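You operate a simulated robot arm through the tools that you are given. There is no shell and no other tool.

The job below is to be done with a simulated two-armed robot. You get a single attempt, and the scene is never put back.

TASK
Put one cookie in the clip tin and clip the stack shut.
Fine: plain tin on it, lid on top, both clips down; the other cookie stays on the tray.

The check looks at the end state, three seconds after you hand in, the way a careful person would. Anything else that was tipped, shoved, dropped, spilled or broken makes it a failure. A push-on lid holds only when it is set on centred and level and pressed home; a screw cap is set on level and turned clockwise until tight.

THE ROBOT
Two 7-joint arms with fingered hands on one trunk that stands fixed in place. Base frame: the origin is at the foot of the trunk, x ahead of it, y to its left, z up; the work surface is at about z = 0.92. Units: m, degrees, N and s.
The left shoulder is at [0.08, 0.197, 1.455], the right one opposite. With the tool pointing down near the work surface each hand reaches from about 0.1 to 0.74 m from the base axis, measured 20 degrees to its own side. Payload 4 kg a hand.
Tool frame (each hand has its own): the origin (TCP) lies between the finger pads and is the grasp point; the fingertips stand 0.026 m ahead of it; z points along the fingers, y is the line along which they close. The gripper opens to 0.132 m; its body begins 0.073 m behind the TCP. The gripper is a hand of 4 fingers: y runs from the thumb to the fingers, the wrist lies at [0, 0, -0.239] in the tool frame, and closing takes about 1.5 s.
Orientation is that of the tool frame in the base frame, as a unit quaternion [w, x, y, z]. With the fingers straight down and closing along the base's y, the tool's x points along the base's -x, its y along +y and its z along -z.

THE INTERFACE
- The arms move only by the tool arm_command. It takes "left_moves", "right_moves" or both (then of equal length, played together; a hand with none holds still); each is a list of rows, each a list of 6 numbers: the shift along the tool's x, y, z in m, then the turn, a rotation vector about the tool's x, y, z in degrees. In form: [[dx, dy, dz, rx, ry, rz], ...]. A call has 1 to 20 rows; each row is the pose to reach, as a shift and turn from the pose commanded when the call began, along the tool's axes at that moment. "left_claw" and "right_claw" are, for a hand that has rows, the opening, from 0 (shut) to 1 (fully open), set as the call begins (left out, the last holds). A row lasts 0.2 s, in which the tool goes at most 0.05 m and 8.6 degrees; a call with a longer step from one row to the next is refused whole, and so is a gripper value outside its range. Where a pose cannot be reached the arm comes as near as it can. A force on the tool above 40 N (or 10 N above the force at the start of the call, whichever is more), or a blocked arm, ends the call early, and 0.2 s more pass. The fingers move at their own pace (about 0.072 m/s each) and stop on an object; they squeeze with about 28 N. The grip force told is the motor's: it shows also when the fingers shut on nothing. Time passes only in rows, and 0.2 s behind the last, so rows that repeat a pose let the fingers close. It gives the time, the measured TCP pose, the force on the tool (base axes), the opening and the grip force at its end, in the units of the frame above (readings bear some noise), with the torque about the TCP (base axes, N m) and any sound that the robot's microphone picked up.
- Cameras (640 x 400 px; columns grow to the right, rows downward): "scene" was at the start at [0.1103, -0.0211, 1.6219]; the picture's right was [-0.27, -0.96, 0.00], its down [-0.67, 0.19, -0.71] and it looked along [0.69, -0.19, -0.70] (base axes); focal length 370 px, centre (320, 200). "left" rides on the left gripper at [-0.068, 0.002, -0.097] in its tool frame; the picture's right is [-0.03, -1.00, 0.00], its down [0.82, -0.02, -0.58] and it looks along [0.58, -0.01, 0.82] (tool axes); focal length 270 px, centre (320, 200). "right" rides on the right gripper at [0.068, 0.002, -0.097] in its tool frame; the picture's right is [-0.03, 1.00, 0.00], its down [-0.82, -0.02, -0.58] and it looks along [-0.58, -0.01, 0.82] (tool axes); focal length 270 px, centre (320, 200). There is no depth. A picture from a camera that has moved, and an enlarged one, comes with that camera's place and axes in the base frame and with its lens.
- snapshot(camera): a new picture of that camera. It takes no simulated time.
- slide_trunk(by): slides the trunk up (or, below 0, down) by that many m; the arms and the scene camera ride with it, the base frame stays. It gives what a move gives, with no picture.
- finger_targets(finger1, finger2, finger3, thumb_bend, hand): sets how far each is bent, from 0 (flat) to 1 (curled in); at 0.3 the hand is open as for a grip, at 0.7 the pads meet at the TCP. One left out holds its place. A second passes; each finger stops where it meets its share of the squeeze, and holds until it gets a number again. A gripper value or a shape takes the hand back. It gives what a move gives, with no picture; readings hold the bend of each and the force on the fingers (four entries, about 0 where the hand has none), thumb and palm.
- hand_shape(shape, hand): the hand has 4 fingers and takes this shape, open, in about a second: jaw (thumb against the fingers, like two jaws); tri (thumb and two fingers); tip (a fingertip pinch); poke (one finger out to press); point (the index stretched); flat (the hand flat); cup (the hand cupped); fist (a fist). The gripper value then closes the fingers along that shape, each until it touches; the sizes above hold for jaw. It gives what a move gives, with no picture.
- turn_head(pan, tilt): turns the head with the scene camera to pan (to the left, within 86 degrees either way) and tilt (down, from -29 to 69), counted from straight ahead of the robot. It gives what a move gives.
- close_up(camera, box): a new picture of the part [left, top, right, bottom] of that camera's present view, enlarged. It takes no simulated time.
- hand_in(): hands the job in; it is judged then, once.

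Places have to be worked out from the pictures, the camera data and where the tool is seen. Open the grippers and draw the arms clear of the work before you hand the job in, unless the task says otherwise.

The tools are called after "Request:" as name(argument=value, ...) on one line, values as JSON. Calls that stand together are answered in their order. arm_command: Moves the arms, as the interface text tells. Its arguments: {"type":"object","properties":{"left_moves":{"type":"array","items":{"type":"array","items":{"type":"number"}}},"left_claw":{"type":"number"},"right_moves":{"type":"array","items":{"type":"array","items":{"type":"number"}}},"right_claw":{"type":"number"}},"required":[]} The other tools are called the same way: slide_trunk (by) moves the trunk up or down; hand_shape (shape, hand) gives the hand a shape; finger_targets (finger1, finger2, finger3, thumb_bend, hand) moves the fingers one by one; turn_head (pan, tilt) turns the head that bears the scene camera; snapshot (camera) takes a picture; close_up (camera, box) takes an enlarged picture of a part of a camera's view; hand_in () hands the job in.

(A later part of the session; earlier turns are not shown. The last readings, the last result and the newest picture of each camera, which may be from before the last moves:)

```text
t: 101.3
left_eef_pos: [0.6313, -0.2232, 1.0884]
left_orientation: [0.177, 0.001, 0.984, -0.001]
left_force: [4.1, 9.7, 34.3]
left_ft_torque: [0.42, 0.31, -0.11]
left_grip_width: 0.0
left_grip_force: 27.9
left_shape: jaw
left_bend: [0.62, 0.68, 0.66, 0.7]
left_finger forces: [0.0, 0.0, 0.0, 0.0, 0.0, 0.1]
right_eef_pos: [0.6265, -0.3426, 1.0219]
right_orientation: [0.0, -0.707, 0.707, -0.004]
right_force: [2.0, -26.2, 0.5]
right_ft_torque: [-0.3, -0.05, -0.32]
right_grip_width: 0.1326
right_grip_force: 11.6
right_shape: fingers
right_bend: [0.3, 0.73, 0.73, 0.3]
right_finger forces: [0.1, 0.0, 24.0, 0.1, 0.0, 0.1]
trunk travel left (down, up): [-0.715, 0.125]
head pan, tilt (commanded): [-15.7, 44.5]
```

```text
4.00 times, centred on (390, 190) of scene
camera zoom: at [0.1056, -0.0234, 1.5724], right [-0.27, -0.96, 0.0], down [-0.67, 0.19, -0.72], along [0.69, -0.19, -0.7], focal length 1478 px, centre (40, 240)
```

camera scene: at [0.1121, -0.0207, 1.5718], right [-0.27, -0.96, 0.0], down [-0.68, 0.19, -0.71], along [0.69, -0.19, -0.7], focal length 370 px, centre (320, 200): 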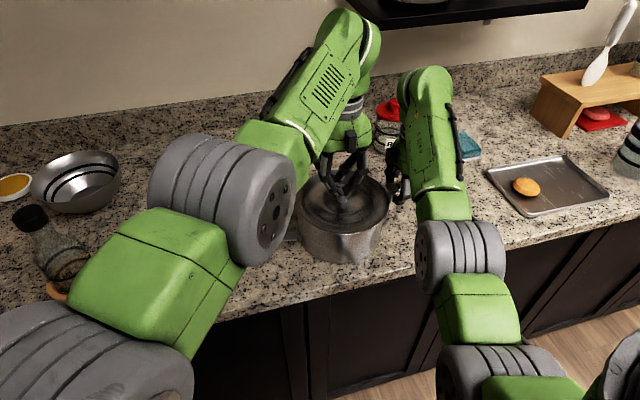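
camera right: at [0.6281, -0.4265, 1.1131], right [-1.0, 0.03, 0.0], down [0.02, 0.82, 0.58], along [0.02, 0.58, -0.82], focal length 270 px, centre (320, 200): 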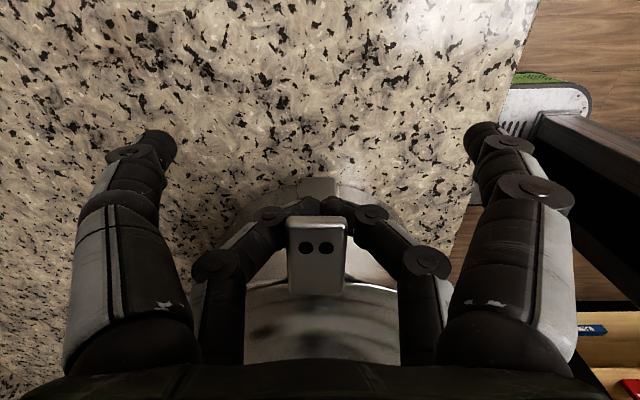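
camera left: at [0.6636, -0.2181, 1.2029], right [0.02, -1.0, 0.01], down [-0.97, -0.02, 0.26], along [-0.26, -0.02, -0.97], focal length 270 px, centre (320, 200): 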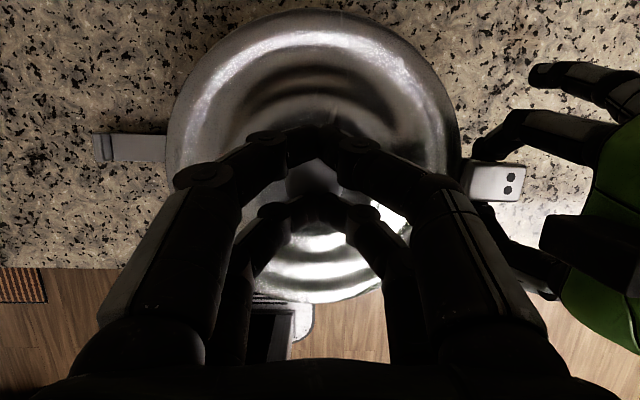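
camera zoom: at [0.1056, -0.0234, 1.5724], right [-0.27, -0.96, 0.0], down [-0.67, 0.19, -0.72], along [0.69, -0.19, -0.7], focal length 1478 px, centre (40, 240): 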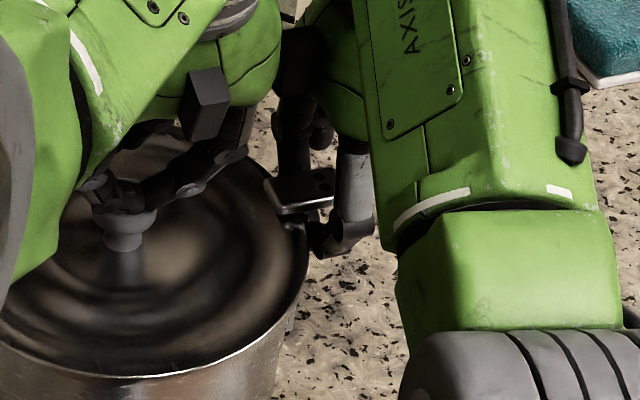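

The right hand now meets about 26 N of resistance with the hook over the lid's rim. I'll ease the right hand back a few millimetres to see whether the clip stays.

Request:
arm_command(right_moves=[[0.003, 0, 0, 0, 0, 0], [0.006, 0, 0, 0, 0, 0], [0.01, 0, 0, 0, 0, 0], [0.01, 0, 0, 0, 0, 0]])

Request:
close_up(camera="right", box=[200, 130, 440, 330])

Request:
close_up(camera="left", box=[400, 80, 580, 260])

```text
t: 102.3
left_eef_pos: [0.6306, -0.2208, 1.0871]
left_orientation: [0.176, -0.001, 0.984, -0.001]
left_force: [3.4, -6.1, 28.4]
left_ft_torque: [-0.22, 0.23, 0.04]
left_grip_width: 0.0002
left_grip_force: 27.4
left_shape: jaw
left_bend: [0.62, 0.68, 0.66, 0.7]
left_finger forces: [0.0, 0.0, 0.0, 0.1, 0.1, 0.0]
right_eef_pos: [0.6282, -0.3478, 1.0213]
right_orientation: [-0.002, 0.708, -0.706, 0.001]
right_force: [0.4, 0.4, 0.0]
right_ft_torque: [0.0, 0.0, -0.01]
right_grip_width: 0.1326
right_grip_force: 0.1
right_shape: fingers
right_bend: [0.3, 0.73, 0.73, 0.3]
right_finger forces: [0.1, 0.0, 0.1, 0.0, 0.0, 0.0]
trunk travel left (down, up): [-0.715, 0.125]
head pan, tilt (commanded): [-15.7, 44.5]
```

```text
2.00 times, centred on (320, 230) of right
camera zoom: at [0.6258, -0.417, 1.1184], right [-1.0, 0.02, -0.01], down [0.02, 0.82, 0.58], along [0.02, 0.58, -0.82], focal length 541 px, centre (320, 140)
```

zoom: 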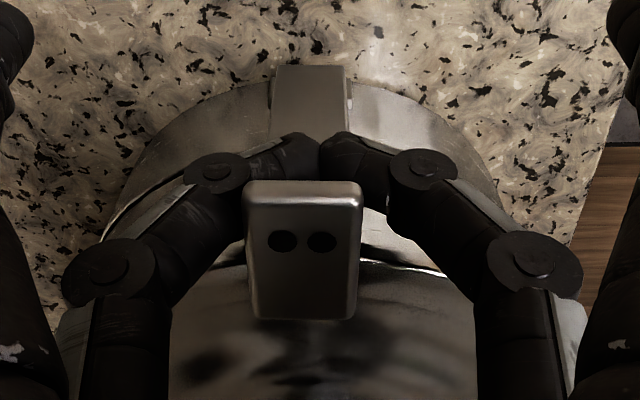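

```text
2.22 times, centred on (490, 170) of left
camera zoom: at [0.6614, -0.2193, 1.2018], right [0.02, -1.0, 0.01], down [-0.97, -0.02, 0.26], along [-0.26, -0.02, -0.97], focal length 601 px, centre (-58, 267)
```

zoom: 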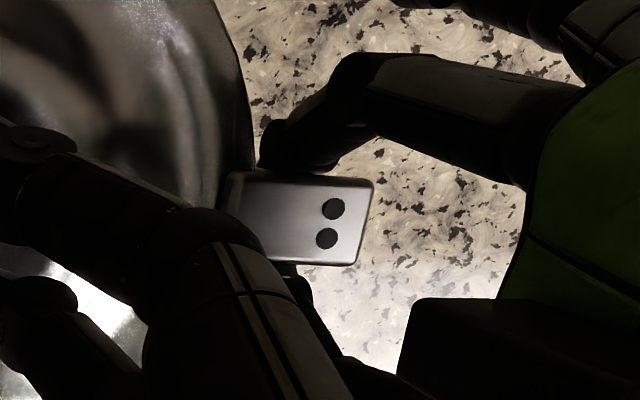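

The clip seems to have leaned back onto the fingers. I'll ease out another 8 mm to learn whether the hinge holds the clip or it simply leans on the hand.

Request:
arm_command(right_moves=[[0.003, 0, 0, 0, 0, 0], [0.006, 0, 0, 0, 0, 0], [0.008, 0, 0, 0, 0, 0], [0.008, 0, 0, 0, 0, 0]])

Request:
close_up(camera="right", box=[200, 130, 440, 330])

Request:
close_up(camera="left", box=[400, 80, 580, 260])

```text
t: 103.3
left_eef_pos: [0.6306, -0.2224, 1.0871]
left_orientation: [0.177, -0.001, 0.984, 0.0]
left_force: [1.1, -5.9, 29.0]
left_ft_torque: [-0.23, 0.29, 0.03]
left_grip_width: 0.0
left_grip_force: 28.2
left_shape: jaw
left_bend: [0.62, 0.68, 0.66, 0.7]
left_finger forces: [0.0, 0.1, 0.1, 0.0, 0.0, 0.0]
right_eef_pos: [0.6276, -0.3592, 1.0217]
right_orientation: [-0.002, 0.708, -0.707, 0.004]
right_force: [0.0, 0.4, 0.4]
right_ft_torque: [0.0, -0.01, -0.03]
right_grip_width: 0.1326
right_grip_force: 0.1
right_shape: fingers
right_bend: [0.3, 0.73, 0.73, 0.3]
right_finger forces: [0.0, 0.0, 0.0, 0.0, 0.1, 0.1]
trunk travel left (down, up): [-0.715, 0.125]
head pan, tilt (commanded): [-15.7, 44.5]
```

```text
2.00 times, centred on (320, 230) of right
camera zoom: at [0.6253, -0.4269, 1.1189], right [-1.0, 0.03, -0.01], down [0.02, 0.82, 0.58], along [0.02, 0.58, -0.82], focal length 541 px, centre (320, 140)
```

zoom: 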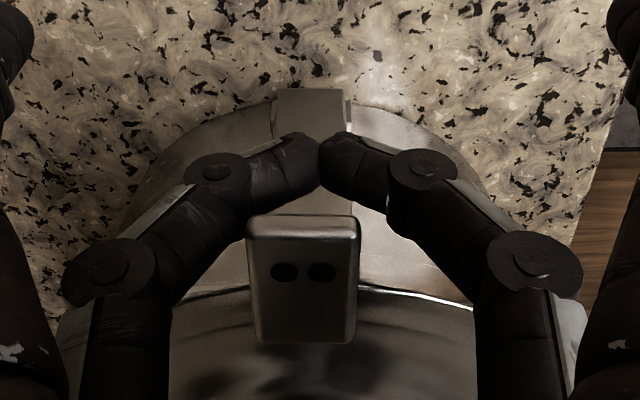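

```text
2.22 times, centred on (490, 170) of left
camera zoom: at [0.6613, -0.2193, 1.2018], right [0.02, -1.0, 0.01], down [-0.97, -0.02, 0.26], along [-0.26, -0.02, -0.97], focal length 601 px, centre (-58, 267)
```

zoom: 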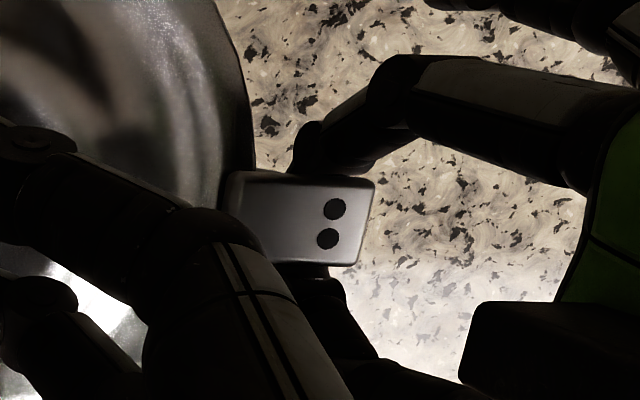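

The hand moved out 10 mm and the clip stayed put, upright with its hook over the lid's rim. I'll withdraw the right hand outward and upward to see the clip clearly.

Request:
arm_command(right_moves=[[0.008, 0, 0, 0, 0, 0], [0.02, 0, 0, 0, 0, 0], [0.035, 0, 0, 0, 0, 0], [0.05, 0, -0.01, 0, 0, 0], [0.06, 0, -0.025, 0, 0, 0], [0.06, 0, -0.045, 0, 0, 0], [0.06, 0, -0.06, 0, 0, 0]])

Request:
snapshot(camera="right")

Request:
close_up(camera="right", box=[220, 180, 420, 340])

Request:
close_up(camera="scene", box=[340, 140, 430, 260])

```text
t: 104.9
left_eef_pos: [0.6308, -0.2201, 1.0871]
left_orientation: [0.176, 0.0, 0.984, -0.001]
left_force: [2.9, -5.9, 28.9]
left_ft_torque: [-0.21, 0.27, 0.03]
left_grip_width: 0.0
left_grip_force: 27.7
left_shape: jaw
left_bend: [0.62, 0.68, 0.66, 0.7]
left_finger forces: [0.0, 0.1, 0.1, 0.1, 0.0, 0.0]
right_eef_pos: [0.6272, -0.4187, 1.082]
right_orientation: [-0.002, 0.707, -0.707, 0.003]
right_force: [-0.1, -0.8, 0.5]
right_ft_torque: [0.04, 0.02, 0.0]
right_grip_width: 0.1323
right_grip_force: 0.2
right_shape: fingers
right_bend: [0.3, 0.73, 0.73, 0.3]
right_finger forces: [0.0, 0.0, 0.0, 0.0, 0.1, 0.0]
trunk travel left (down, up): [-0.715, 0.125]
head pan, tilt (commanded): [-15.7, 44.5]
```

```text
taken
camera right: at [0.6245, -0.4872, 1.1791], right [-1.0, 0.03, -0.01], down [0.02, 0.82, 0.58], along [0.02, 0.58, -0.82], focal length 270 px, centre (320, 200)
```

right: 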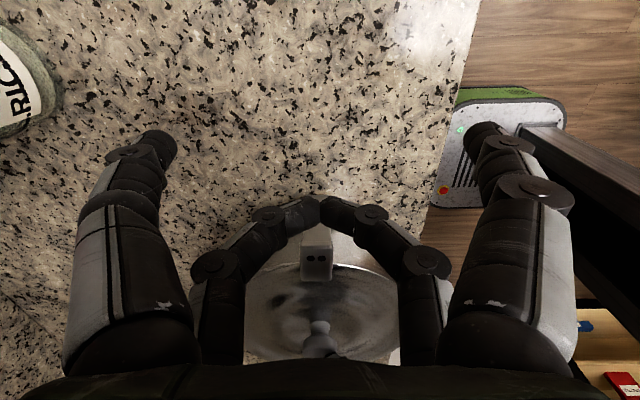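

```text
2.50 times, centred on (320, 260) of right
camera zoom: at [0.6245, -0.4872, 1.1791], right [-1.0, 0.03, -0.01], down [0.02, 0.82, 0.58], along [0.02, 0.58, -0.82], focal length 676 px, centre (320, 50)
```

zoom: 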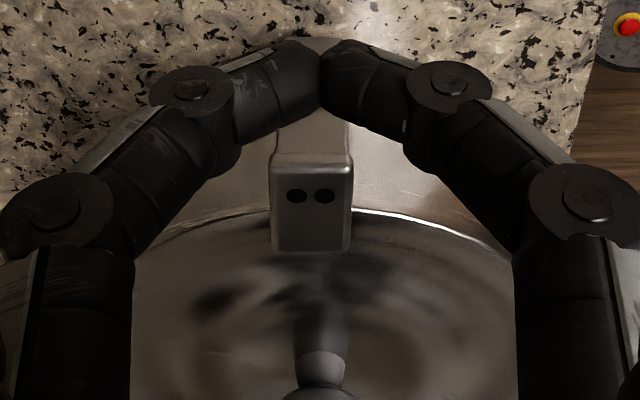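

```text
3.33 times, centred on (385, 200) of scene
camera zoom: at [0.1057, -0.021, 1.5723], right [-0.27, -0.96, 0.0], down [-0.67, 0.19, -0.72], along [0.69, -0.19, -0.7], focal length 1232 px, centre (103, 200)
```

zoom: 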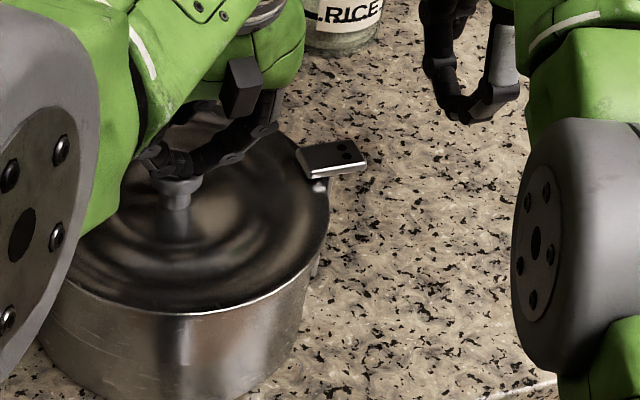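

The right clip stands with its plate over the lid's edge. Zooming in to judge how far it is down.

Request:
close_up(camera="scene", box=[375, 165, 415, 225])

Request:
close_up(camera="right", box=[280, 200, 360, 290])

Request:
close_up(camera="left", box=[430, 110, 550, 230])

```text
6.67 times, centred on (395, 195) of scene
camera zoom: at [0.1057, -0.021, 1.5723], right [-0.27, -0.96, 0.0], down [-0.67, 0.19, -0.72], along [0.69, -0.19, -0.7], focal length 2464 px, centre (-180, 233)
```

zoom: 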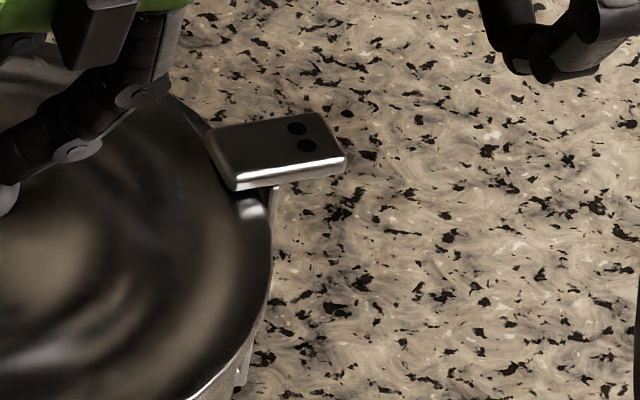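

```text
4.44 times, centred on (320, 245) of right
camera zoom: at [0.6245, -0.4872, 1.1791], right [-1.0, 0.03, -0.01], down [0.02, 0.82, 0.58], along [0.02, 0.58, -0.82], focal length 1201 px, centre (320, 0)
```

zoom: 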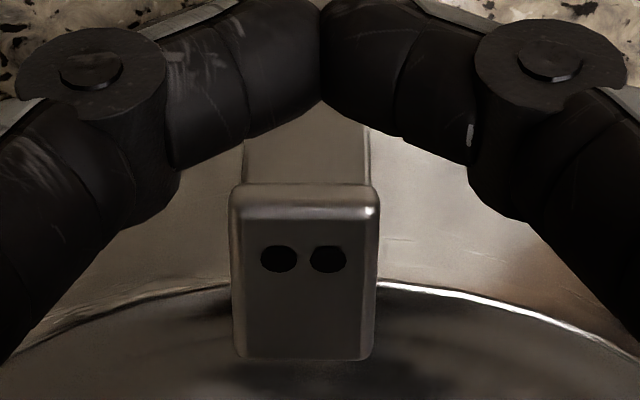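

```text
3.33 times, centred on (490, 170) of left
camera zoom: at [0.6613, -0.2191, 1.2018], right [0.02, -1.0, 0.01], down [-0.97, -0.02, 0.26], along [-0.26, -0.02, -0.97], focal length 901 px, centre (-247, 300)
```

zoom: 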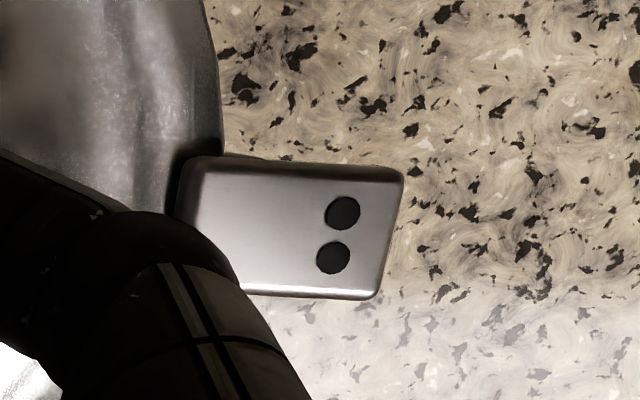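

The hook plate lies horizontal over the lid's edge and the arm is vertical, so the right clip is closed and holds by itself. Now I'll lift the left hand off the knob and take it over to the left clip's side.

Request:
arm_command(left_moves=[[-0.0017, 0, -0.0047, 0, 0, 0], [-0.0034, 0.002, -0.0094, 0, 0, 0], [-0.0068, 0.012, -0.0188, 0, 0, 0], [-0.0086, 0.03, -0.0235, 0, 0, 0], [-0.0103, 0.055, -0.0282, 0, 0, 0], [-0.0103, 0.085, -0.0282, 0, 4, 0], [-0.0103, 0.115, -0.0282, 0, 8, 0], [-0.0103, 0.145, -0.0282, 0, 12, 0], [-0.0103, 0.175, -0.0282, 0, 16, 0], [-0.0103, 0.2, -0.0282, 0, 20, 0], [-0.0103, 0.22, -0.0282, 0, 20, 0], [-0.0103, 0.24, -0.0282, 0, 20, 0]])

Request:
snapshot(camera="scene")

Request:
close_up(camera="scene", box=[240, 140, 430, 270])

```text
t: 107.5
left_eef_pos: [0.6681, -0.0245, 1.1151]
left_orientation: [-0.002, 0.0, 1.0, 0.001]
left_force: [-0.1, 0.2, 0.9]
left_ft_torque: [-0.03, 0.02, -0.01]
left_grip_width: 0.0001
left_grip_force: 28.4
left_shape: jaw
left_bend: [0.62, 0.66, 0.66, 0.7]
left_finger forces: [0.0, 0.0, 0.1, 0.0, 0.0, 0.1]
left hand out of reach, approached as far as the arm can: row 3, 4, 5, 6, 7, 8, 9, 10, 11, 12
right_eef_pos: [0.6302, -0.4184, 1.0799]
right_orientation: [-0.001, 0.708, -0.706, 0.002]
right_force: [0.6, 0.4, 0.7]
right_ft_torque: [0.05, -0.02, 0.01]
right_grip_width: 0.1325
right_grip_force: 0.0
right_shape: fingers
right_bend: [0.3, 0.73, 0.73, 0.3]
right_finger forces: [0.0, 0.0, 0.0, 0.1, 0.0, 0.0]
trunk travel left (down, up): [-0.715, 0.125]
head pan, tilt (commanded): [-15.7, 44.5]
```

```text
taken
camera scene: at [0.1105, -0.021, 1.5719], right [-0.27, -0.96, 0.0], down [-0.67, 0.19, -0.71], along [0.69, -0.19, -0.7], focal length 370 px, centre (320, 200)
```

scene: 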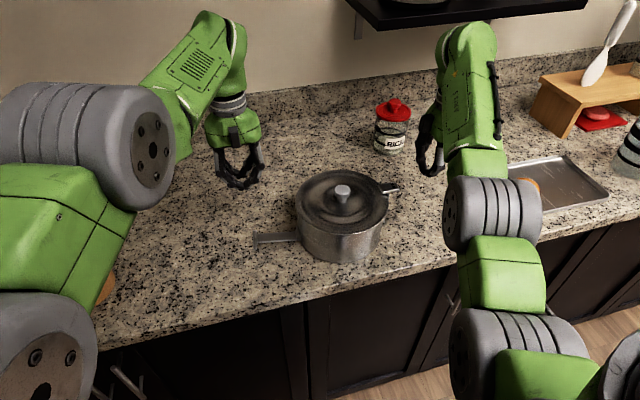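

```text
3.08 times, centred on (335, 205) of scene
camera zoom: at [0.1105, -0.021, 1.5719], right [-0.27, -0.96, 0.0], down [-0.67, 0.19, -0.71], along [0.69, -0.19, -0.7], focal length 1137 px, centre (274, 185)
```

zoom: 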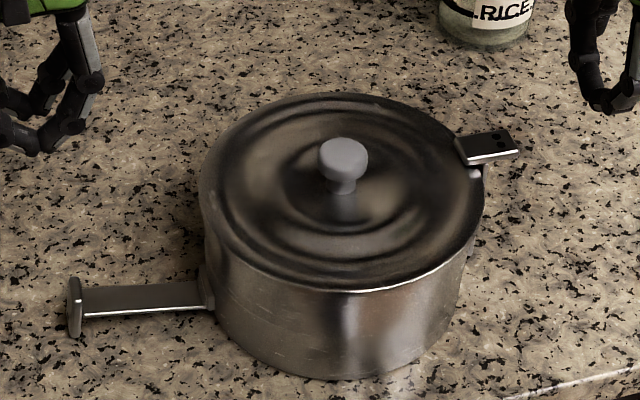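

The stack looks right, with the right clip hooked over the lid. I'll open the left hand fully and turn it 90° above the left arm.

Request:
arm_command(left_moves=[[0, 0, 0, 0, 0, -8], [0, 0, 0, 0, 0, -16], [0, 0, 0, 0, 0, -24], [0.003, 0, 0.003, 0, 0, -32], [0.006, 0, 0.006, 0, 0, -40], [0.009, 0, 0.01, 0, 0, -48], [0.012, 0.0, 0.014, 0, 0, -56], [0.016, 0.0, 0.018, 0, 0, -64], [0.02, 0, 0.022, 0, 0, -72], [0.024, 0, 0.026, 0, 0, -80], [0.027, -0.003, 0.03, 0, 0, -88], [0.027, -0.0055, 0.035, 0, 0, -90], [0.027, -0.0055, 0.035, 0, 0, -90]], left_claw=1)

Request:
snapshot(camera="left")

Request:
snapshot(camera="scene")

```text
t: 110.3
left_eef_pos: [0.6643, -0.0391, 1.082]
left_orientation: [0.0, 0.708, -0.707, -0.001]
left_force: [0.2, 0.0, 0.4]
left_ft_torque: [-0.04, 0.01, 0.01]
left_grip_width: 0.1318
left_grip_force: 0.0
left_shape: jaw
left_bend: [0.3, 0.3, 0.3, 0.3]
left_finger forces: [0.0, 0.0, 0.0, 0.0, 0.0, 0.0]
left hand out of reach, approached as far as the arm can: row 4, 5, 6, 7, 8, 9, 10, 11, 12, 13
right_eef_pos: [0.63, -0.4178, 1.0795]
right_orientation: [0.001, -0.707, 0.707, -0.002]
right_force: [0.4, -0.9, -0.6]
right_ft_torque: [0.02, -0.02, -0.03]
right_grip_width: 0.1324
right_grip_force: 0.0
right_shape: fingers
right_bend: [0.3, 0.73, 0.73, 0.3]
right_finger forces: [0.1, 0.1, 0.0, 0.0, 0.0, 0.0]
trunk travel left (down, up): [-0.715, 0.125]
head pan, tilt (commanded): [-15.7, 44.5]
```

```text
taken
camera left: at [0.6625, 0.0304, 1.1792], right [1.0, 0.03, 0.0], down [0.02, -0.82, 0.58], along [0.01, -0.58, -0.82], focal length 270 px, centre (320, 200)
```

left: 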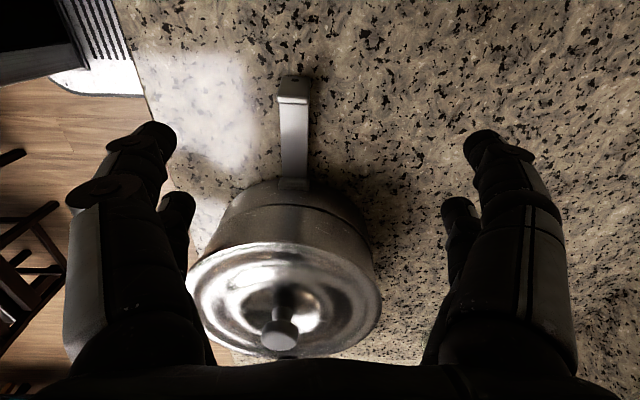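

```text
taken
camera scene: at [0.1104, -0.0211, 1.5719], right [-0.27, -0.96, 0.0], down [-0.67, 0.19, -0.71], along [0.69, -0.19, -0.7], focal length 370 px, centre (320, 200)
```

scene: 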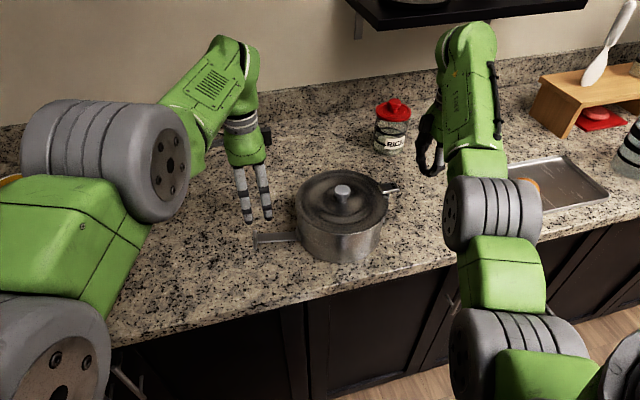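

The turn is reached, though the arm reports being near a limit. The clip arm appears at x ≈ 0.641, as expected. I'll move over it and go lower, where the reach should be easier.

Request:
arm_command(left_moves=[[-0.002, 0.005, 0.01, 0, 0, 0], [-0.004, 0.01, 0.02, 0, 0, 0], [-0.006, 0.015, 0.03, 0, 0, 0], [-0.008, 0.02, 0.04, 0, 0, 0], [-0.009, 0.0233, 0.05, 0, 0, 0], [-0.009, 0.0233, 0.05, 0, 0, 0]])

Request:
snapshot(camera="left")

Request:
close_up(camera="left", box=[220, 40, 420, 240])

```text
t: 111.7
left_eef_pos: [0.6639, -0.0381, 1.0311]
left_orientation: [0.001, 0.707, -0.707, 0.0]
left_force: [0.4, -0.2, 0.1]
left_ft_torque: [-0.04, -0.02, -0.04]
left_grip_width: 0.132
left_grip_force: 0.0
left_shape: jaw
left_bend: [0.3, 0.3, 0.3, 0.3]
left_finger forces: [0.0, 0.1, 0.1, 0.0, 0.1, 0.0]
left hand out of reach, approached as far as the arm can: row 1, 2, 3, 4, 5, 6
right_eef_pos: [0.6303, -0.4191, 1.0809]
right_orientation: [-0.001, 0.707, -0.707, 0.002]
right_force: [0.1, -0.5, -0.8]
right_ft_torque: [-0.02, -0.01, -0.01]
right_grip_width: 0.1324
right_grip_force: 0.0
right_shape: fingers
right_bend: [0.3, 0.73, 0.73, 0.3]
right_finger forces: [0.1, 0.0, 0.0, 0.1, 0.0, 0.0]
trunk travel left (down, up): [-0.715, 0.125]
head pan, tilt (commanded): [-15.7, 44.5]
```

```text
taken
camera left: at [0.662, 0.031, 1.1282], right [1.0, 0.03, 0.0], down [0.02, -0.82, 0.58], along [0.01, -0.58, -0.82], focal length 270 px, centre (320, 200)
```

left: 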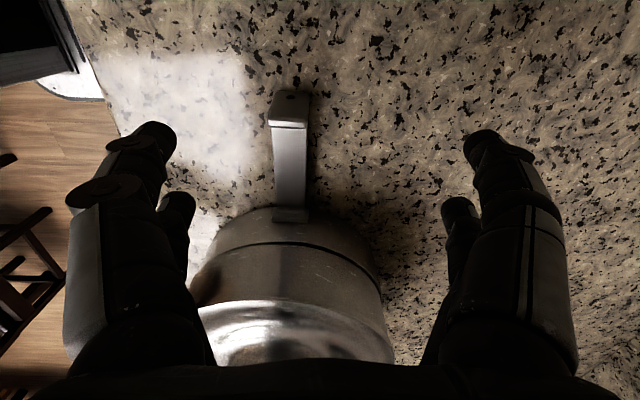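

```text
2.00 times, centred on (320, 140) of left
camera zoom: at [0.662, 0.031, 1.1282], right [1.0, 0.03, 0.0], down [0.02, -0.82, 0.58], along [0.01, -0.58, -0.82], focal length 541 px, centre (320, 320)
```

zoom: 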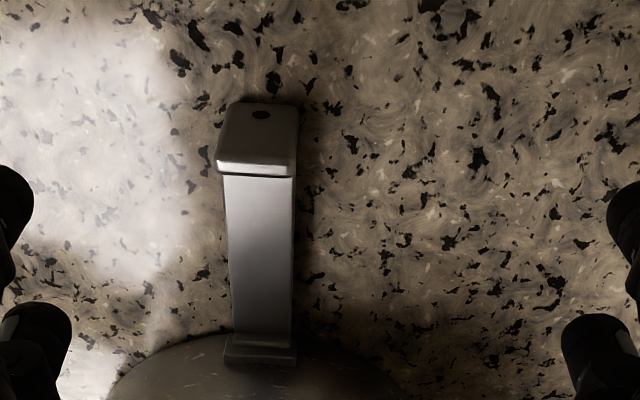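

The hand is stuck about 2 cm off in x, which looks like an awkward elbow posture left over from the knob work. I'll retreat up and back to the front-left to recover a natural posture before re-approaching.

Request:
arm_command(left_moves=[[0, 0, -0.015, 0, 0, 0], [0, 0, -0.03, 0, 0, 0], [-0.01, 0.005, -0.045, 0, 0, 0], [-0.03, 0.015, -0.055, 0, 0, 0], [-0.055, 0.03, -0.06, 0, 0, 0], [-0.08, 0.045, -0.06, 0, 0, 0], [-0.105, 0.06, -0.06, 0, 0, 0], [-0.13, 0.075, -0.06, 0, 0, 0], [-0.155, 0.09, -0.06, 0, 0, 0], [-0.175, 0.1, -0.06, 0, 0, 0], [-0.19, 0.11, -0.06, 0, 0, 0], [-0.19, 0.11, -0.06, 0, 0, 0]])

Request:
snapshot(camera="scene")

```text
t: 114.3
left_eef_pos: [0.6946, 0.0552, 1.0923]
left_orientation: [-0.001, -0.707, 0.707, 0.001]
left_force: [-0.6, 0.0, -0.7]
left_ft_torque: [-0.01, -0.01, -0.01]
left_grip_width: 0.1321
left_grip_force: 0.1
left_shape: jaw
left_bend: [0.3, 0.3, 0.3, 0.3]
left_finger forces: [0.0, 0.0, 0.0, 0.1, 0.1, 0.1]
left hand out of reach, approached as far as the arm can: row 3, 4, 5, 6, 7, 8, 9, 10, 11, 12
right_eef_pos: [0.6299, -0.4179, 1.0795]
right_orientation: [-0.001, 0.708, -0.707, 0.003]
right_force: [0.2, 0.4, 0.5]
right_ft_torque: [-0.01, 0.0, 0.0]
right_grip_width: 0.1322
right_grip_force: 0.0
right_shape: fingers
right_bend: [0.3, 0.73, 0.73, 0.3]
right_finger forces: [0.1, 0.1, 0.0, 0.0, 0.0, 0.0]
trunk travel left (down, up): [-0.715, 0.125]
head pan, tilt (commanded): [-15.7, 44.5]
```

```text
taken
camera scene: at [0.1104, -0.0209, 1.5719], right [-0.27, -0.96, 0.0], down [-0.67, 0.19, -0.71], along [0.69, -0.19, -0.7], focal length 370 px, centre (320, 200)
```

scene: 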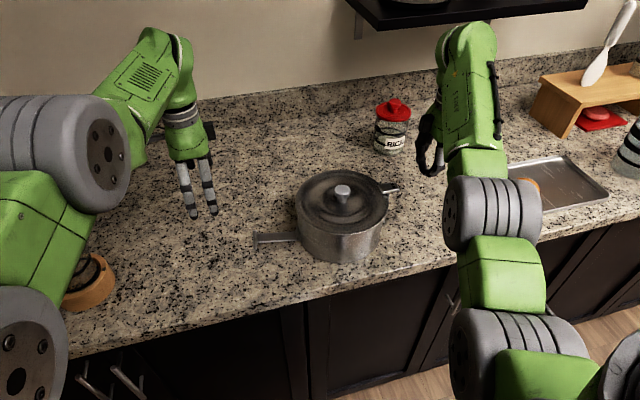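

The arm stays constrained while turned to 90°. I'll turn the left hand back to square to free it and see what posture it returns to.

Request:
arm_command(left_moves=[[0, 0, 0, 0, 0, 8], [0, 0, 0, 0, 0, 16], [0, 0, 0, 0, 0, 24], [-0.01, 0.01, 0, 0, 0, 32], [-0.02, 0.02, 0, 0, 0, 40], [-0.03, 0.03, 0, 0, 0, 48], [-0.04, 0.04, 0, 0, 0, 56], [-0.05, 0.06, 0, 0, 0, 64], [-0.06, 0.08, 0, 0, 0, 72], [-0.07, 0.1, 0, 0, 0, 80], [-0.07, 0.12, 0, 0, 0, 88], [-0.07, 0.13, 0, 0, 0, 90], [-0.07, 0.13, 0, 0, 0, 90]])

Request:
snapshot(camera="scene")

```text
t: 117.1
left_eef_pos: [0.6837, 0.1169, 1.2324]
left_orientation: [-0.002, 0.001, 1.0, 0.0]
left_force: [-0.1, 0.3, 0.7]
left_ft_torque: [0.0, 0.03, 0.02]
left_grip_width: 0.132
left_grip_force: 0.1
left_shape: jaw
left_bend: [0.3, 0.3, 0.3, 0.3]
left_finger forces: [0.0, 0.1, 0.0, 0.1, 0.1, 0.0]
left hand out of reach, approached as far as the arm can: row 4, 5, 6, 7, 8, 9, 10, 11, 12, 13
right_eef_pos: [0.6311, -0.4182, 1.0793]
right_orientation: [-0.001, 0.707, -0.707, 0.001]
right_force: [0.1, 0.0, 0.0]
right_ft_torque: [0.01, 0.03, -0.01]
right_grip_width: 0.1325
right_grip_force: 0.0
right_shape: fingers
right_bend: [0.3, 0.73, 0.73, 0.3]
right_finger forces: [0.1, 0.0, 0.0, 0.0, 0.0, 0.0]
trunk travel left (down, up): [-0.715, 0.125]
head pan, tilt (commanded): [-15.7, 44.5]
```

```text
taken
camera scene: at [0.1117, -0.0209, 1.5718], right [-0.27, -0.96, 0.0], down [-0.68, 0.19, -0.71], along [0.69, -0.19, -0.7], focal length 370 px, centre (320, 200)
```

scene: 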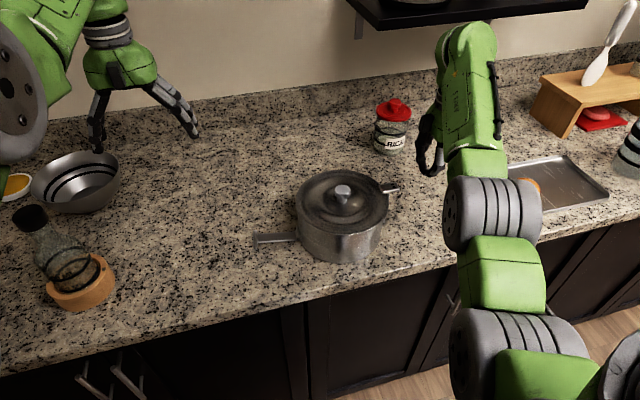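

The left arm has ended in an elbow-out posture with the hand high. I'll bring it down and outward gently to let the elbow settle back.

Request:
arm_command(left_moves=[[0, 0, 0.015, 0, 0, 0], [0, 0, 0.03, 0, 0, 0], [0, 0, 0.045, 0, 0, 0], [0, 0, 0.06, 0, 0, 0], [0, 0, 0.075, 0, 0, 0], [0, 0, 0.09, 0, 0, 0], [0, 0, 0.1, 0, 0, 0], [0, 0, 0.1, 0, 0, 0]])

Request:
snapshot(camera="scene")

```text
t: 118.9
left_eef_pos: [0.683, 0.116, 1.2323]
left_orientation: [-0.001, -0.001, 1.0, 0.0]
left_force: [-1.2, -0.3, -0.1]
left_ft_torque: [0.0, 0.01, 0.04]
left_grip_width: 0.1321
left_grip_force: 0.0
left_shape: jaw
left_bend: [0.3, 0.3, 0.3, 0.3]
left_finger forces: [0.0, 0.1, 0.1, 0.0, 0.1, 0.0]
left hand out of reach, approached as far as the arm can: row 1, 2, 3, 4, 5, 6, 7, 8
right_eef_pos: [0.63, -0.4193, 1.0792]
right_orientation: [0.001, -0.707, 0.707, -0.002]
right_force: [0.2, 0.1, 0.5]
right_ft_torque: [-0.02, -0.06, -0.02]
right_grip_width: 0.1325
right_grip_force: 0.0
right_shape: fingers
right_bend: [0.3, 0.73, 0.73, 0.3]
right_finger forces: [0.1, 0.0, 0.0, 0.0, 0.1, 0.0]
trunk travel left (down, up): [-0.715, 0.125]
head pan, tilt (commanded): [-15.7, 44.5]
```

```text
taken
camera scene: at [0.1103, -0.0211, 1.5719], right [-0.27, -0.96, 0.0], down [-0.67, 0.19, -0.71], along [0.69, -0.19, -0.7], focal length 370 px, centre (320, 200)
```

scene: 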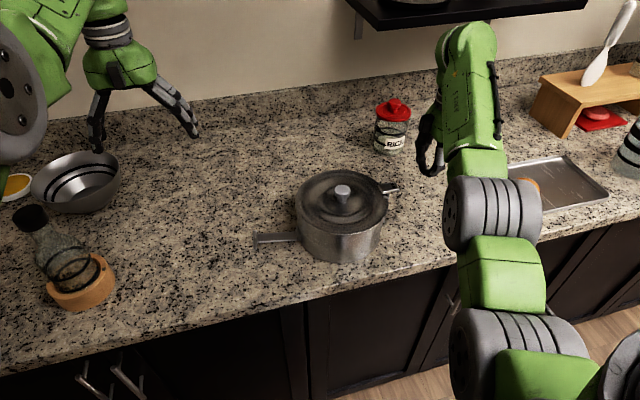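

The arm does not move down at all, so a joint is at its stop. I'll probe small moves in each direction to learn which are free.

Request:
arm_command(left_moves=[[0.02, 0, 0, 0, 0, 0], [0, 0, 0, 0, 0, 0], [-0.02, 0, 0, 0, 0, 0], [0, 0, 0, 0, 0, 0], [0, 0.02, 0, 0, 0, 0], [0, 0, 0, 0, 0, 0], [0, -0.02, 0, 0, 0, 0], [0, 0, 0, 0, 0, 0], [0, 0, -0.02, 0, 0, 0], [0, 0, 0, 0, 0, 0], [0, 0, 0, 0, 8, 0], [0, 0, 0, 0, 0, 0], [0, 0, 0, 0, -8, 0], [0, 0, 0, 0, 0, 0], [0, 0, 0, 8, 0, 0], [0, 0, 0, 0, 0, 0], [0, 0, 0, -8, 0, 0], [0, 0, 0, 0, 0, 0], [0, 0, 0, 0, 0, 8], [0, 0, 0, 0, 0, 0]])

```text
t: 123.1
left_eef_pos: [0.6834, 0.112, 1.2339]
left_orientation: [-0.001, 0.0, 1.0, 0.001]
left_force: [1.0, -0.5, 0.0]
left_ft_torque: [0.01, 0.03, 0.0]
left_grip_width: 0.1321
left_grip_force: 0.1
left_shape: jaw
left_bend: [0.3, 0.3, 0.3, 0.3]
left_finger forces: [0.0, 0.0, 0.0, 0.0, 0.0, 0.0]
left hand out of reach, approached as far as the arm can: row 1, 11, 13, 15
right_eef_pos: [0.629, -0.4213, 1.0782]
right_orientation: [0.001, -0.707, 0.707, -0.001]
right_force: [0.1, 0.2, 0.0]
right_ft_torque: [0.0, -0.01, 0.01]
right_grip_width: 0.1325
right_grip_force: 0.1
right_shape: fingers
right_bend: [0.3, 0.73, 0.73, 0.3]
right_finger forces: [0.0, 0.1, 0.1, 0.0, 0.0, 0.0]
trunk travel left (down, up): [-0.715, 0.125]
head pan, tilt (commanded): [-15.7, 44.5]
```

The left arm can still move sideways and up, but not down. The right arm can reach the left clip instead. First I'll move the left hand aside to +y and reopen the right hand.

Request:
arm_command(left_moves=[[0, 0.015, 0, 0, 0, 0], [0, 0.03, 0, 0, 0, 0], [0, 0.045, 0, 0, 0, 0], [0, 0.06, 0, 0, 0, 0], [0, 0.075, 0, 0, 0, 0], [0, 0.09, 0, 0, 0, 0]])

Request:
hand_shape(shape="jaw", hand="right")

Request:
snapshot(camera="scene")

```text
t: 124.5
left_eef_pos: [0.6879, 0.2053, 1.2325]
left_orientation: [-0.002, 0.0, 1.0, 0.0]
left_force: [0.5, -1.2, -0.1]
left_ft_torque: [0.0, -0.02, 0.01]
left_grip_width: 0.132
left_grip_force: 0.0
left_shape: jaw
left_bend: [0.3, 0.3, 0.3, 0.3]
left_finger forces: [0.0, 0.0, 0.0, 0.0, 0.0, 0.0]
left hand out of reach, approached as far as the arm can: row 2, 3, 4, 5, 6
right_eef_pos: [0.6295, -0.4183, 1.081]
right_orientation: [0.001, -0.707, 0.707, -0.001]
right_force: [-0.8, 0.4, -0.3]
right_ft_torque: [0.02, 0.0, -0.03]
right_grip_width: 0.1323
right_grip_force: 0.0
right_shape: fingers
right_bend: [0.3, 0.73, 0.73, 0.3]
right_finger forces: [0.0, 0.0, 0.1, 0.0, 0.0, 0.1]
trunk travel left (down, up): [-0.715, 0.125]
head pan, tilt (commanded): [-15.7, 44.5]
```

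```text
t: 125.4
left_eef_pos: [0.688, 0.204, 1.2323]
left_orientation: [-0.002, 0.001, 1.0, 0.0]
left_force: [0.7, -0.8, -0.2]
left_ft_torque: [-0.01, 0.02, 0.01]
left_grip_width: 0.1321
left_grip_force: 0.2
left_shape: jaw
left_bend: [0.3, 0.3, 0.3, 0.3]
left_finger forces: [0.1, 0.0, 0.0, 0.0, 0.0, 0.0]
right_eef_pos: [0.6309, -0.4182, 1.0797]
right_orientation: [-0.001, 0.707, -0.707, 0.001]
right_force: [0.0, -0.2, -0.3]
right_ft_torque: [-0.01, -0.03, 0.02]
right_grip_width: 0.1321
right_grip_force: 0.1
right_shape: jaw
right_bend: [0.3, 0.3, 0.3, 0.3]
right_finger forces: [0.0, 0.0, 0.0, 0.0, 0.0, 0.0]
trunk travel left (down, up): [-0.715, 0.125]
head pan, tilt (commanded): [-15.7, 44.5]
```

```text
taken
camera scene: at [0.1103, -0.0212, 1.5719], right [-0.27, -0.96, 0.0], down [-0.67, 0.19, -0.71], along [0.69, -0.19, -0.7], focal length 370 px, centre (320, 200)
```

scene: 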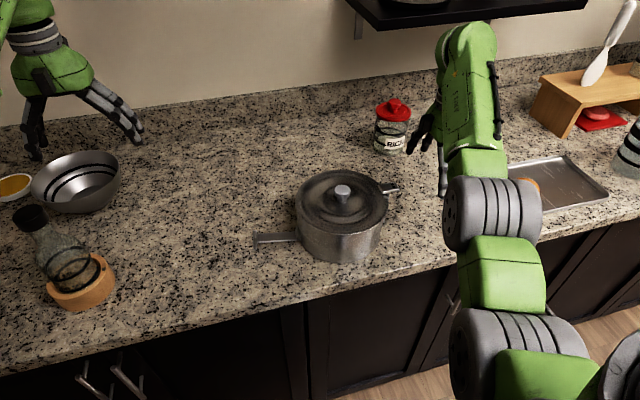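

Both hands are clear. I'll carry the right hand high over the stack toward the left clip, in stages.

Request:
arm_command(right_moves=[[0, 0, -0.015, 0, 0, 0], [0, 0, -0.03, 0, 0, 0], [0, 0, -0.045, 0, 0, 0], [-0.01, 0, -0.05, 0, 0, 0], [-0.03, 0, -0.05, 0, 0, 0], [-0.055, -0.002, -0.05, 0, 0, 0], [-0.08, -0.003, -0.05, 0, 0, 0], [-0.105, -0.004, -0.05, 0, 0, 0], [-0.13, -0.005, -0.05, 0, 0, 0], [-0.155, -0.006, -0.05, 0, 0, 0], [-0.18, -0.007, -0.05, 0, 0, 0], [-0.2, -0.008, -0.05, 0, 0, 0]])

Request:
snapshot(camera="scene")

```text
t: 128.0
left_eef_pos: [0.6877, 0.2052, 1.2332]
left_orientation: [-0.001, 0.0, 1.0, 0.0]
left_force: [-0.2, 0.1, 1.2]
left_ft_torque: [-0.01, -0.01, 0.01]
left_grip_width: 0.1321
left_grip_force: 0.0
left_shape: jaw
left_bend: [0.3, 0.3, 0.3, 0.3]
left_finger forces: [0.0, 0.1, 0.0, 0.1, 0.0, 0.0]
right_eef_pos: [0.6375, -0.2179, 1.1294]
right_orientation: [0.0, -0.707, 0.708, -0.003]
right_force: [-0.7, 0.2, -0.8]
right_ft_torque: [-0.03, 0.01, 0.02]
right_grip_width: 0.1319
right_grip_force: 0.0
right_shape: jaw
right_bend: [0.3, 0.3, 0.3, 0.3]
right_finger forces: [0.1, 0.0, 0.1, 0.0, 0.1, 0.0]
trunk travel left (down, up): [-0.715, 0.125]
head pan, tilt (commanded): [-15.7, 44.5]
```

```text
taken
camera scene: at [0.1105, -0.0201, 1.5719], right [-0.27, -0.96, 0.0], down [-0.67, 0.19, -0.71], along [0.69, -0.19, -0.7], focal length 370 px, centre (320, 200)
```

scene: 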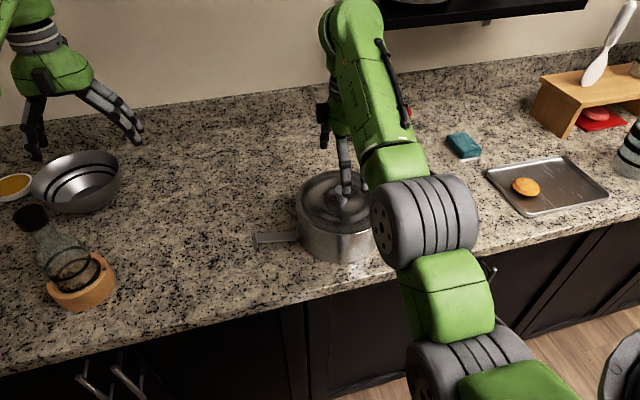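

No reach trouble. Continuing to a point above the left clip's outer end.

Request:
arm_command(right_moves=[[-0.02, 0, 0, 0, 0, 0], [-0.042, -0.001, 0, 0, 0, 0], [-0.066, -0.001, 0, 0, 0, 0], [-0.09, -0.002, 0, 0, 0, 0], [-0.114, -0.002, 0, 0, 0, 0], [-0.138, -0.003, 0, 0, 0, 0], [-0.162, -0.003, 0, 0, 0, 0], [-0.18, -0.0035, 0, 0, 0, 0], [-0.188, -0.0035, 0.01, 0, 0, 0], [-0.188, -0.0035, 0.01, 0, 0, 0]])

Request:
snapshot(camera="scene")

Request:
snapshot(camera="right")

```text
t: 130.2
left_eef_pos: [0.6871, 0.204, 1.2328]
left_orientation: [-0.002, 0.001, 1.0, -0.001]
left_force: [0.9, 0.6, -0.5]
left_ft_torque: [0.0, -0.01, -0.02]
left_grip_width: 0.1321
left_grip_force: 0.1
left_shape: jaw
left_bend: [0.3, 0.3, 0.3, 0.3]
left_finger forces: [0.0, 0.1, 0.0, 0.1, 0.0, 0.0]
right_eef_pos: [0.6425, -0.029, 1.1195]
right_orientation: [0.001, -0.707, 0.707, -0.002]
right_force: [-0.8, 0.6, 0.4]
right_ft_torque: [0.01, 0.02, 0.01]
right_grip_width: 0.1319
right_grip_force: 0.1
right_shape: jaw
right_bend: [0.3, 0.3, 0.3, 0.3]
right_finger forces: [0.0, 0.1, 0.0, 0.1, 0.0, 0.0]
trunk travel left (down, up): [-0.715, 0.125]
head pan, tilt (commanded): [-15.7, 44.5]
```

```text
taken
camera scene: at [0.1104, -0.0212, 1.5719], right [-0.27, -0.96, 0.0], down [-0.67, 0.19, -0.71], along [0.69, -0.19, -0.7], focal length 370 px, centre (320, 200)
```

scene: 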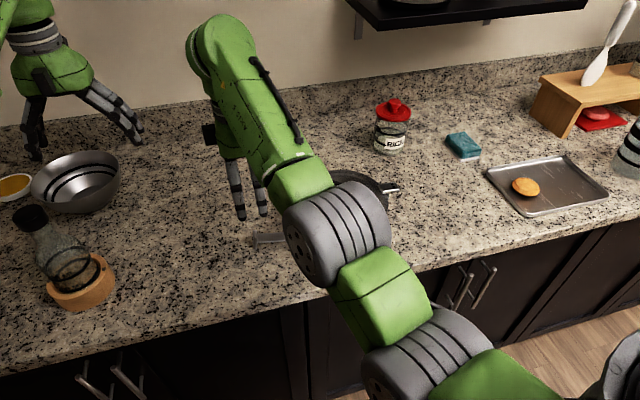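

```text
taken
camera right: at [0.6395, -0.0977, 1.2158], right [-1.0, 0.03, 0.0], down [0.02, 0.82, 0.58], along [0.02, 0.58, -0.82], focal length 270 px, centre (320, 200)
```

right: 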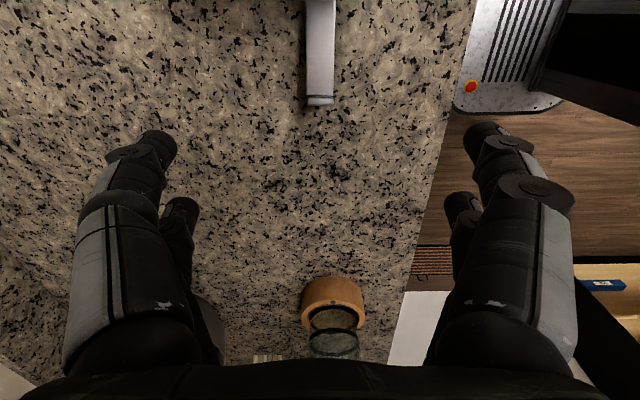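

The right hand sits above the left clip, whose arm reads x ≈ 0.641 with its plate at y ≈ -0.026. Here the index and thumb will be the active pair. Lowering to TCP z ≈ 0.953.

Request:
arm_command(right_moves=[[0.001, 0.0015, 0.02, 0, 0, 0], [0.001, 0.0015, 0.04, 0, 0, 0], [0.001, 0.0015, 0.06, 0, 0, 0], [0.001, 0.0015, 0.08, 0, 0, 0], [0.001, 0.0015, 0.1, 0, 0, 0], [0.001, 0.0015, 0.12, 0, 0, 0], [0.001, 0.0015, 0.138, 0, 0, 0], [0.001, 0.0015, 0.152, 0, 0, 0], [0.001, 0.0015, 0.162, 0, 0, 0], [0.001, 0.0015, 0.1665, 0, 0, 0], [0.001, 0.0015, 0.1665, 0, 0, 0]])

Request:
snapshot(camera="right")

Request:
close_up(camera="scene", box=[200, 150, 340, 270])

```text
t: 132.6
left_eef_pos: [0.6878, 0.2035, 1.2331]
left_orientation: [-0.002, 0.0, 1.0, 0.0]
left_force: [-0.1, -0.5, 0.6]
left_ft_torque: [-0.01, -0.02, 0.0]
left_grip_width: 0.132
left_grip_force: 0.1
left_shape: jaw
left_bend: [0.3, 0.3, 0.3, 0.3]
left_finger forces: [0.1, 0.0, 0.0, 0.1, 0.0, 0.1]
right_eef_pos: [0.64, -0.0313, 0.9529]
right_orientation: [0.0, -0.707, 0.707, -0.002]
right_force: [0.2, 0.1, 1.1]
right_ft_torque: [0.0, 0.01, -0.01]
right_grip_width: 0.1316
right_grip_force: 0.1
right_shape: jaw
right_bend: [0.3, 0.3, 0.3, 0.3]
right_finger forces: [0.0, 0.0, 0.1, 0.1, 0.1, 0.0]
trunk travel left (down, up): [-0.715, 0.125]
head pan, tilt (commanded): [-15.7, 44.5]
```

```text
taken
camera right: at [0.6386, -0.0997, 1.0497], right [-1.0, 0.03, 0.0], down [0.02, 0.82, 0.58], along [0.02, 0.58, -0.82], focal length 270 px, centre (320, 200)
```

right: 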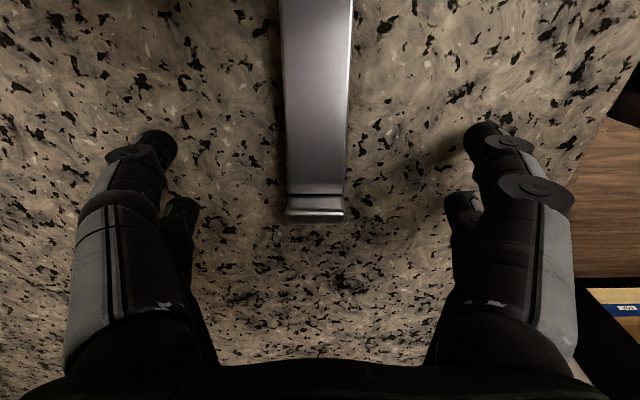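

```text
3.33 times, centred on (270, 210) of scene
camera zoom: at [0.1103, -0.021, 1.5719], right [-0.27, -0.96, 0.0], down [-0.67, 0.19, -0.71], along [0.69, -0.19, -0.7], focal length 1232 px, centre (487, 167)
```

zoom: 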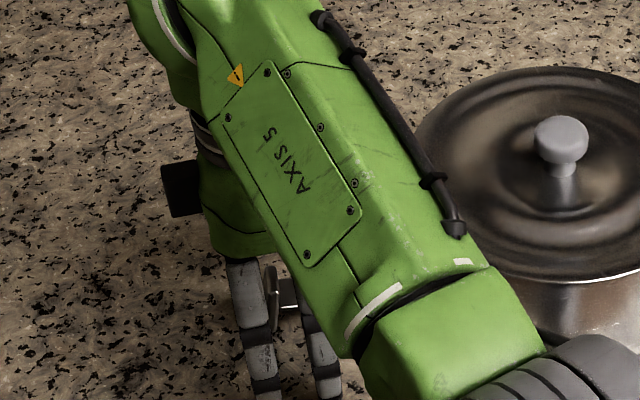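

The index and thumb straddle the left arm just inside its plate. Closing only those two under it.

Request:
finger_targets(hand="right", finger1=0.75, finger2=0.3, finger3=0.3, thumb_bend=0.73)

Request:
snapshot(camera="right")

```text
t: 133.6
left_eef_pos: [0.6876, 0.205, 1.2339]
left_orientation: [-0.001, 0.0, 1.0, -0.001]
left_force: [0.0, 0.6, -0.3]
left_ft_torque: [0.0, 0.01, 0.0]
left_grip_width: 0.132
left_grip_force: 0.0
left_shape: jaw
left_bend: [0.3, 0.3, 0.3, 0.3]
left_finger forces: [0.0, 0.1, 0.0, 0.0, 0.0, 0.0]
right_eef_pos: [0.6406, -0.031, 0.9528]
right_orientation: [0.001, -0.707, 0.707, -0.001]
right_force: [0.4, -0.3, -1.1]
right_ft_torque: [0.0, -0.02, 0.03]
right_grip_width: 0.0001
right_grip_force: 0.0
right_shape: fingers
right_bend: [0.73, 0.3, 0.3, 0.72]
right_finger forces: [0.0, 0.0, 0.0, 0.0, 0.1, 0.0]
trunk travel left (down, up): [-0.715, 0.125]
head pan, tilt (commanded): [-15.7, 44.5]
```

```text
taken
camera right: at [0.6385, -0.0997, 1.0497], right [-1.0, 0.03, 0.0], down [0.02, 0.82, 0.58], along [0.02, 0.58, -0.82], focal length 270 px, centre (320, 200)
```

right: 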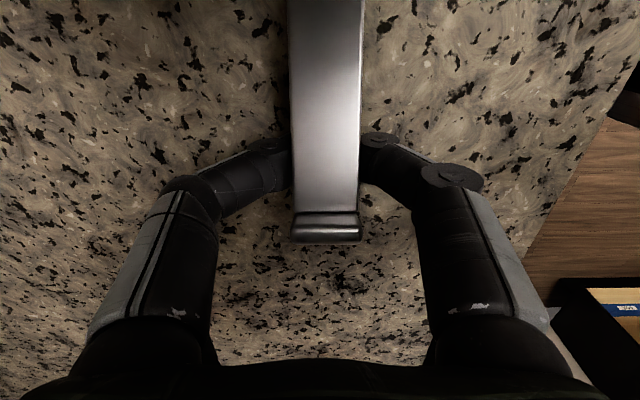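

The two fingers have met beneath the arm and it rose a little, just like on the other side. Lifting 2 cm along the mirrored arc.

Request:
arm_command(right_moves=[[0.001, 0, -0.004, 0, 0, 0], [0.002, 0, -0.008, 0, 0, 0], [0.003, 0, -0.012, 0, 0, 0], [0.0045, 0, -0.016, 0, 0, 0], [0.006, 0, -0.02, 0, 0, 0], [0.006, 0, -0.02, 0, 0, 0]])

Request:
snapshot(camera="right")

```text
t: 135.0
left_eef_pos: [0.6876, 0.2048, 1.2341]
left_orientation: [-0.002, 0.0, 1.0, 0.0]
left_force: [0.7, 0.1, -0.4]
left_ft_torque: [-0.01, 0.0, 0.01]
left_grip_width: 0.132
left_grip_force: 0.1
left_shape: jaw
left_bend: [0.3, 0.3, 0.3, 0.3]
left_finger forces: [0.0, 0.0, 0.1, 0.0, 0.0, 0.0]
right_eef_pos: [0.6409, -0.037, 0.9724]
right_orientation: [0.0, 0.708, -0.707, 0.001]
right_force: [-0.4, 0.3, -0.4]
right_ft_torque: [0.01, -0.01, -0.01]
right_grip_width: 0.0
right_grip_force: 0.0
right_shape: fingers
right_bend: [0.73, 0.3, 0.3, 0.72]
right_finger forces: [0.1, 0.0, 0.0, 0.1, 0.1, 0.0]
trunk travel left (down, up): [-0.715, 0.125]
head pan, tilt (commanded): [-15.7, 44.5]
```

```text
taken
camera right: at [0.6386, -0.1059, 1.0696], right [-1.0, 0.03, 0.0], down [0.02, 0.82, 0.58], along [0.02, 0.58, -0.82], focal length 270 px, centre (320, 200)
```

right: 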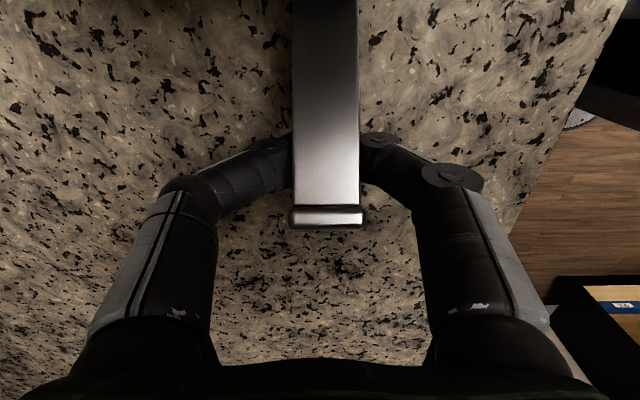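

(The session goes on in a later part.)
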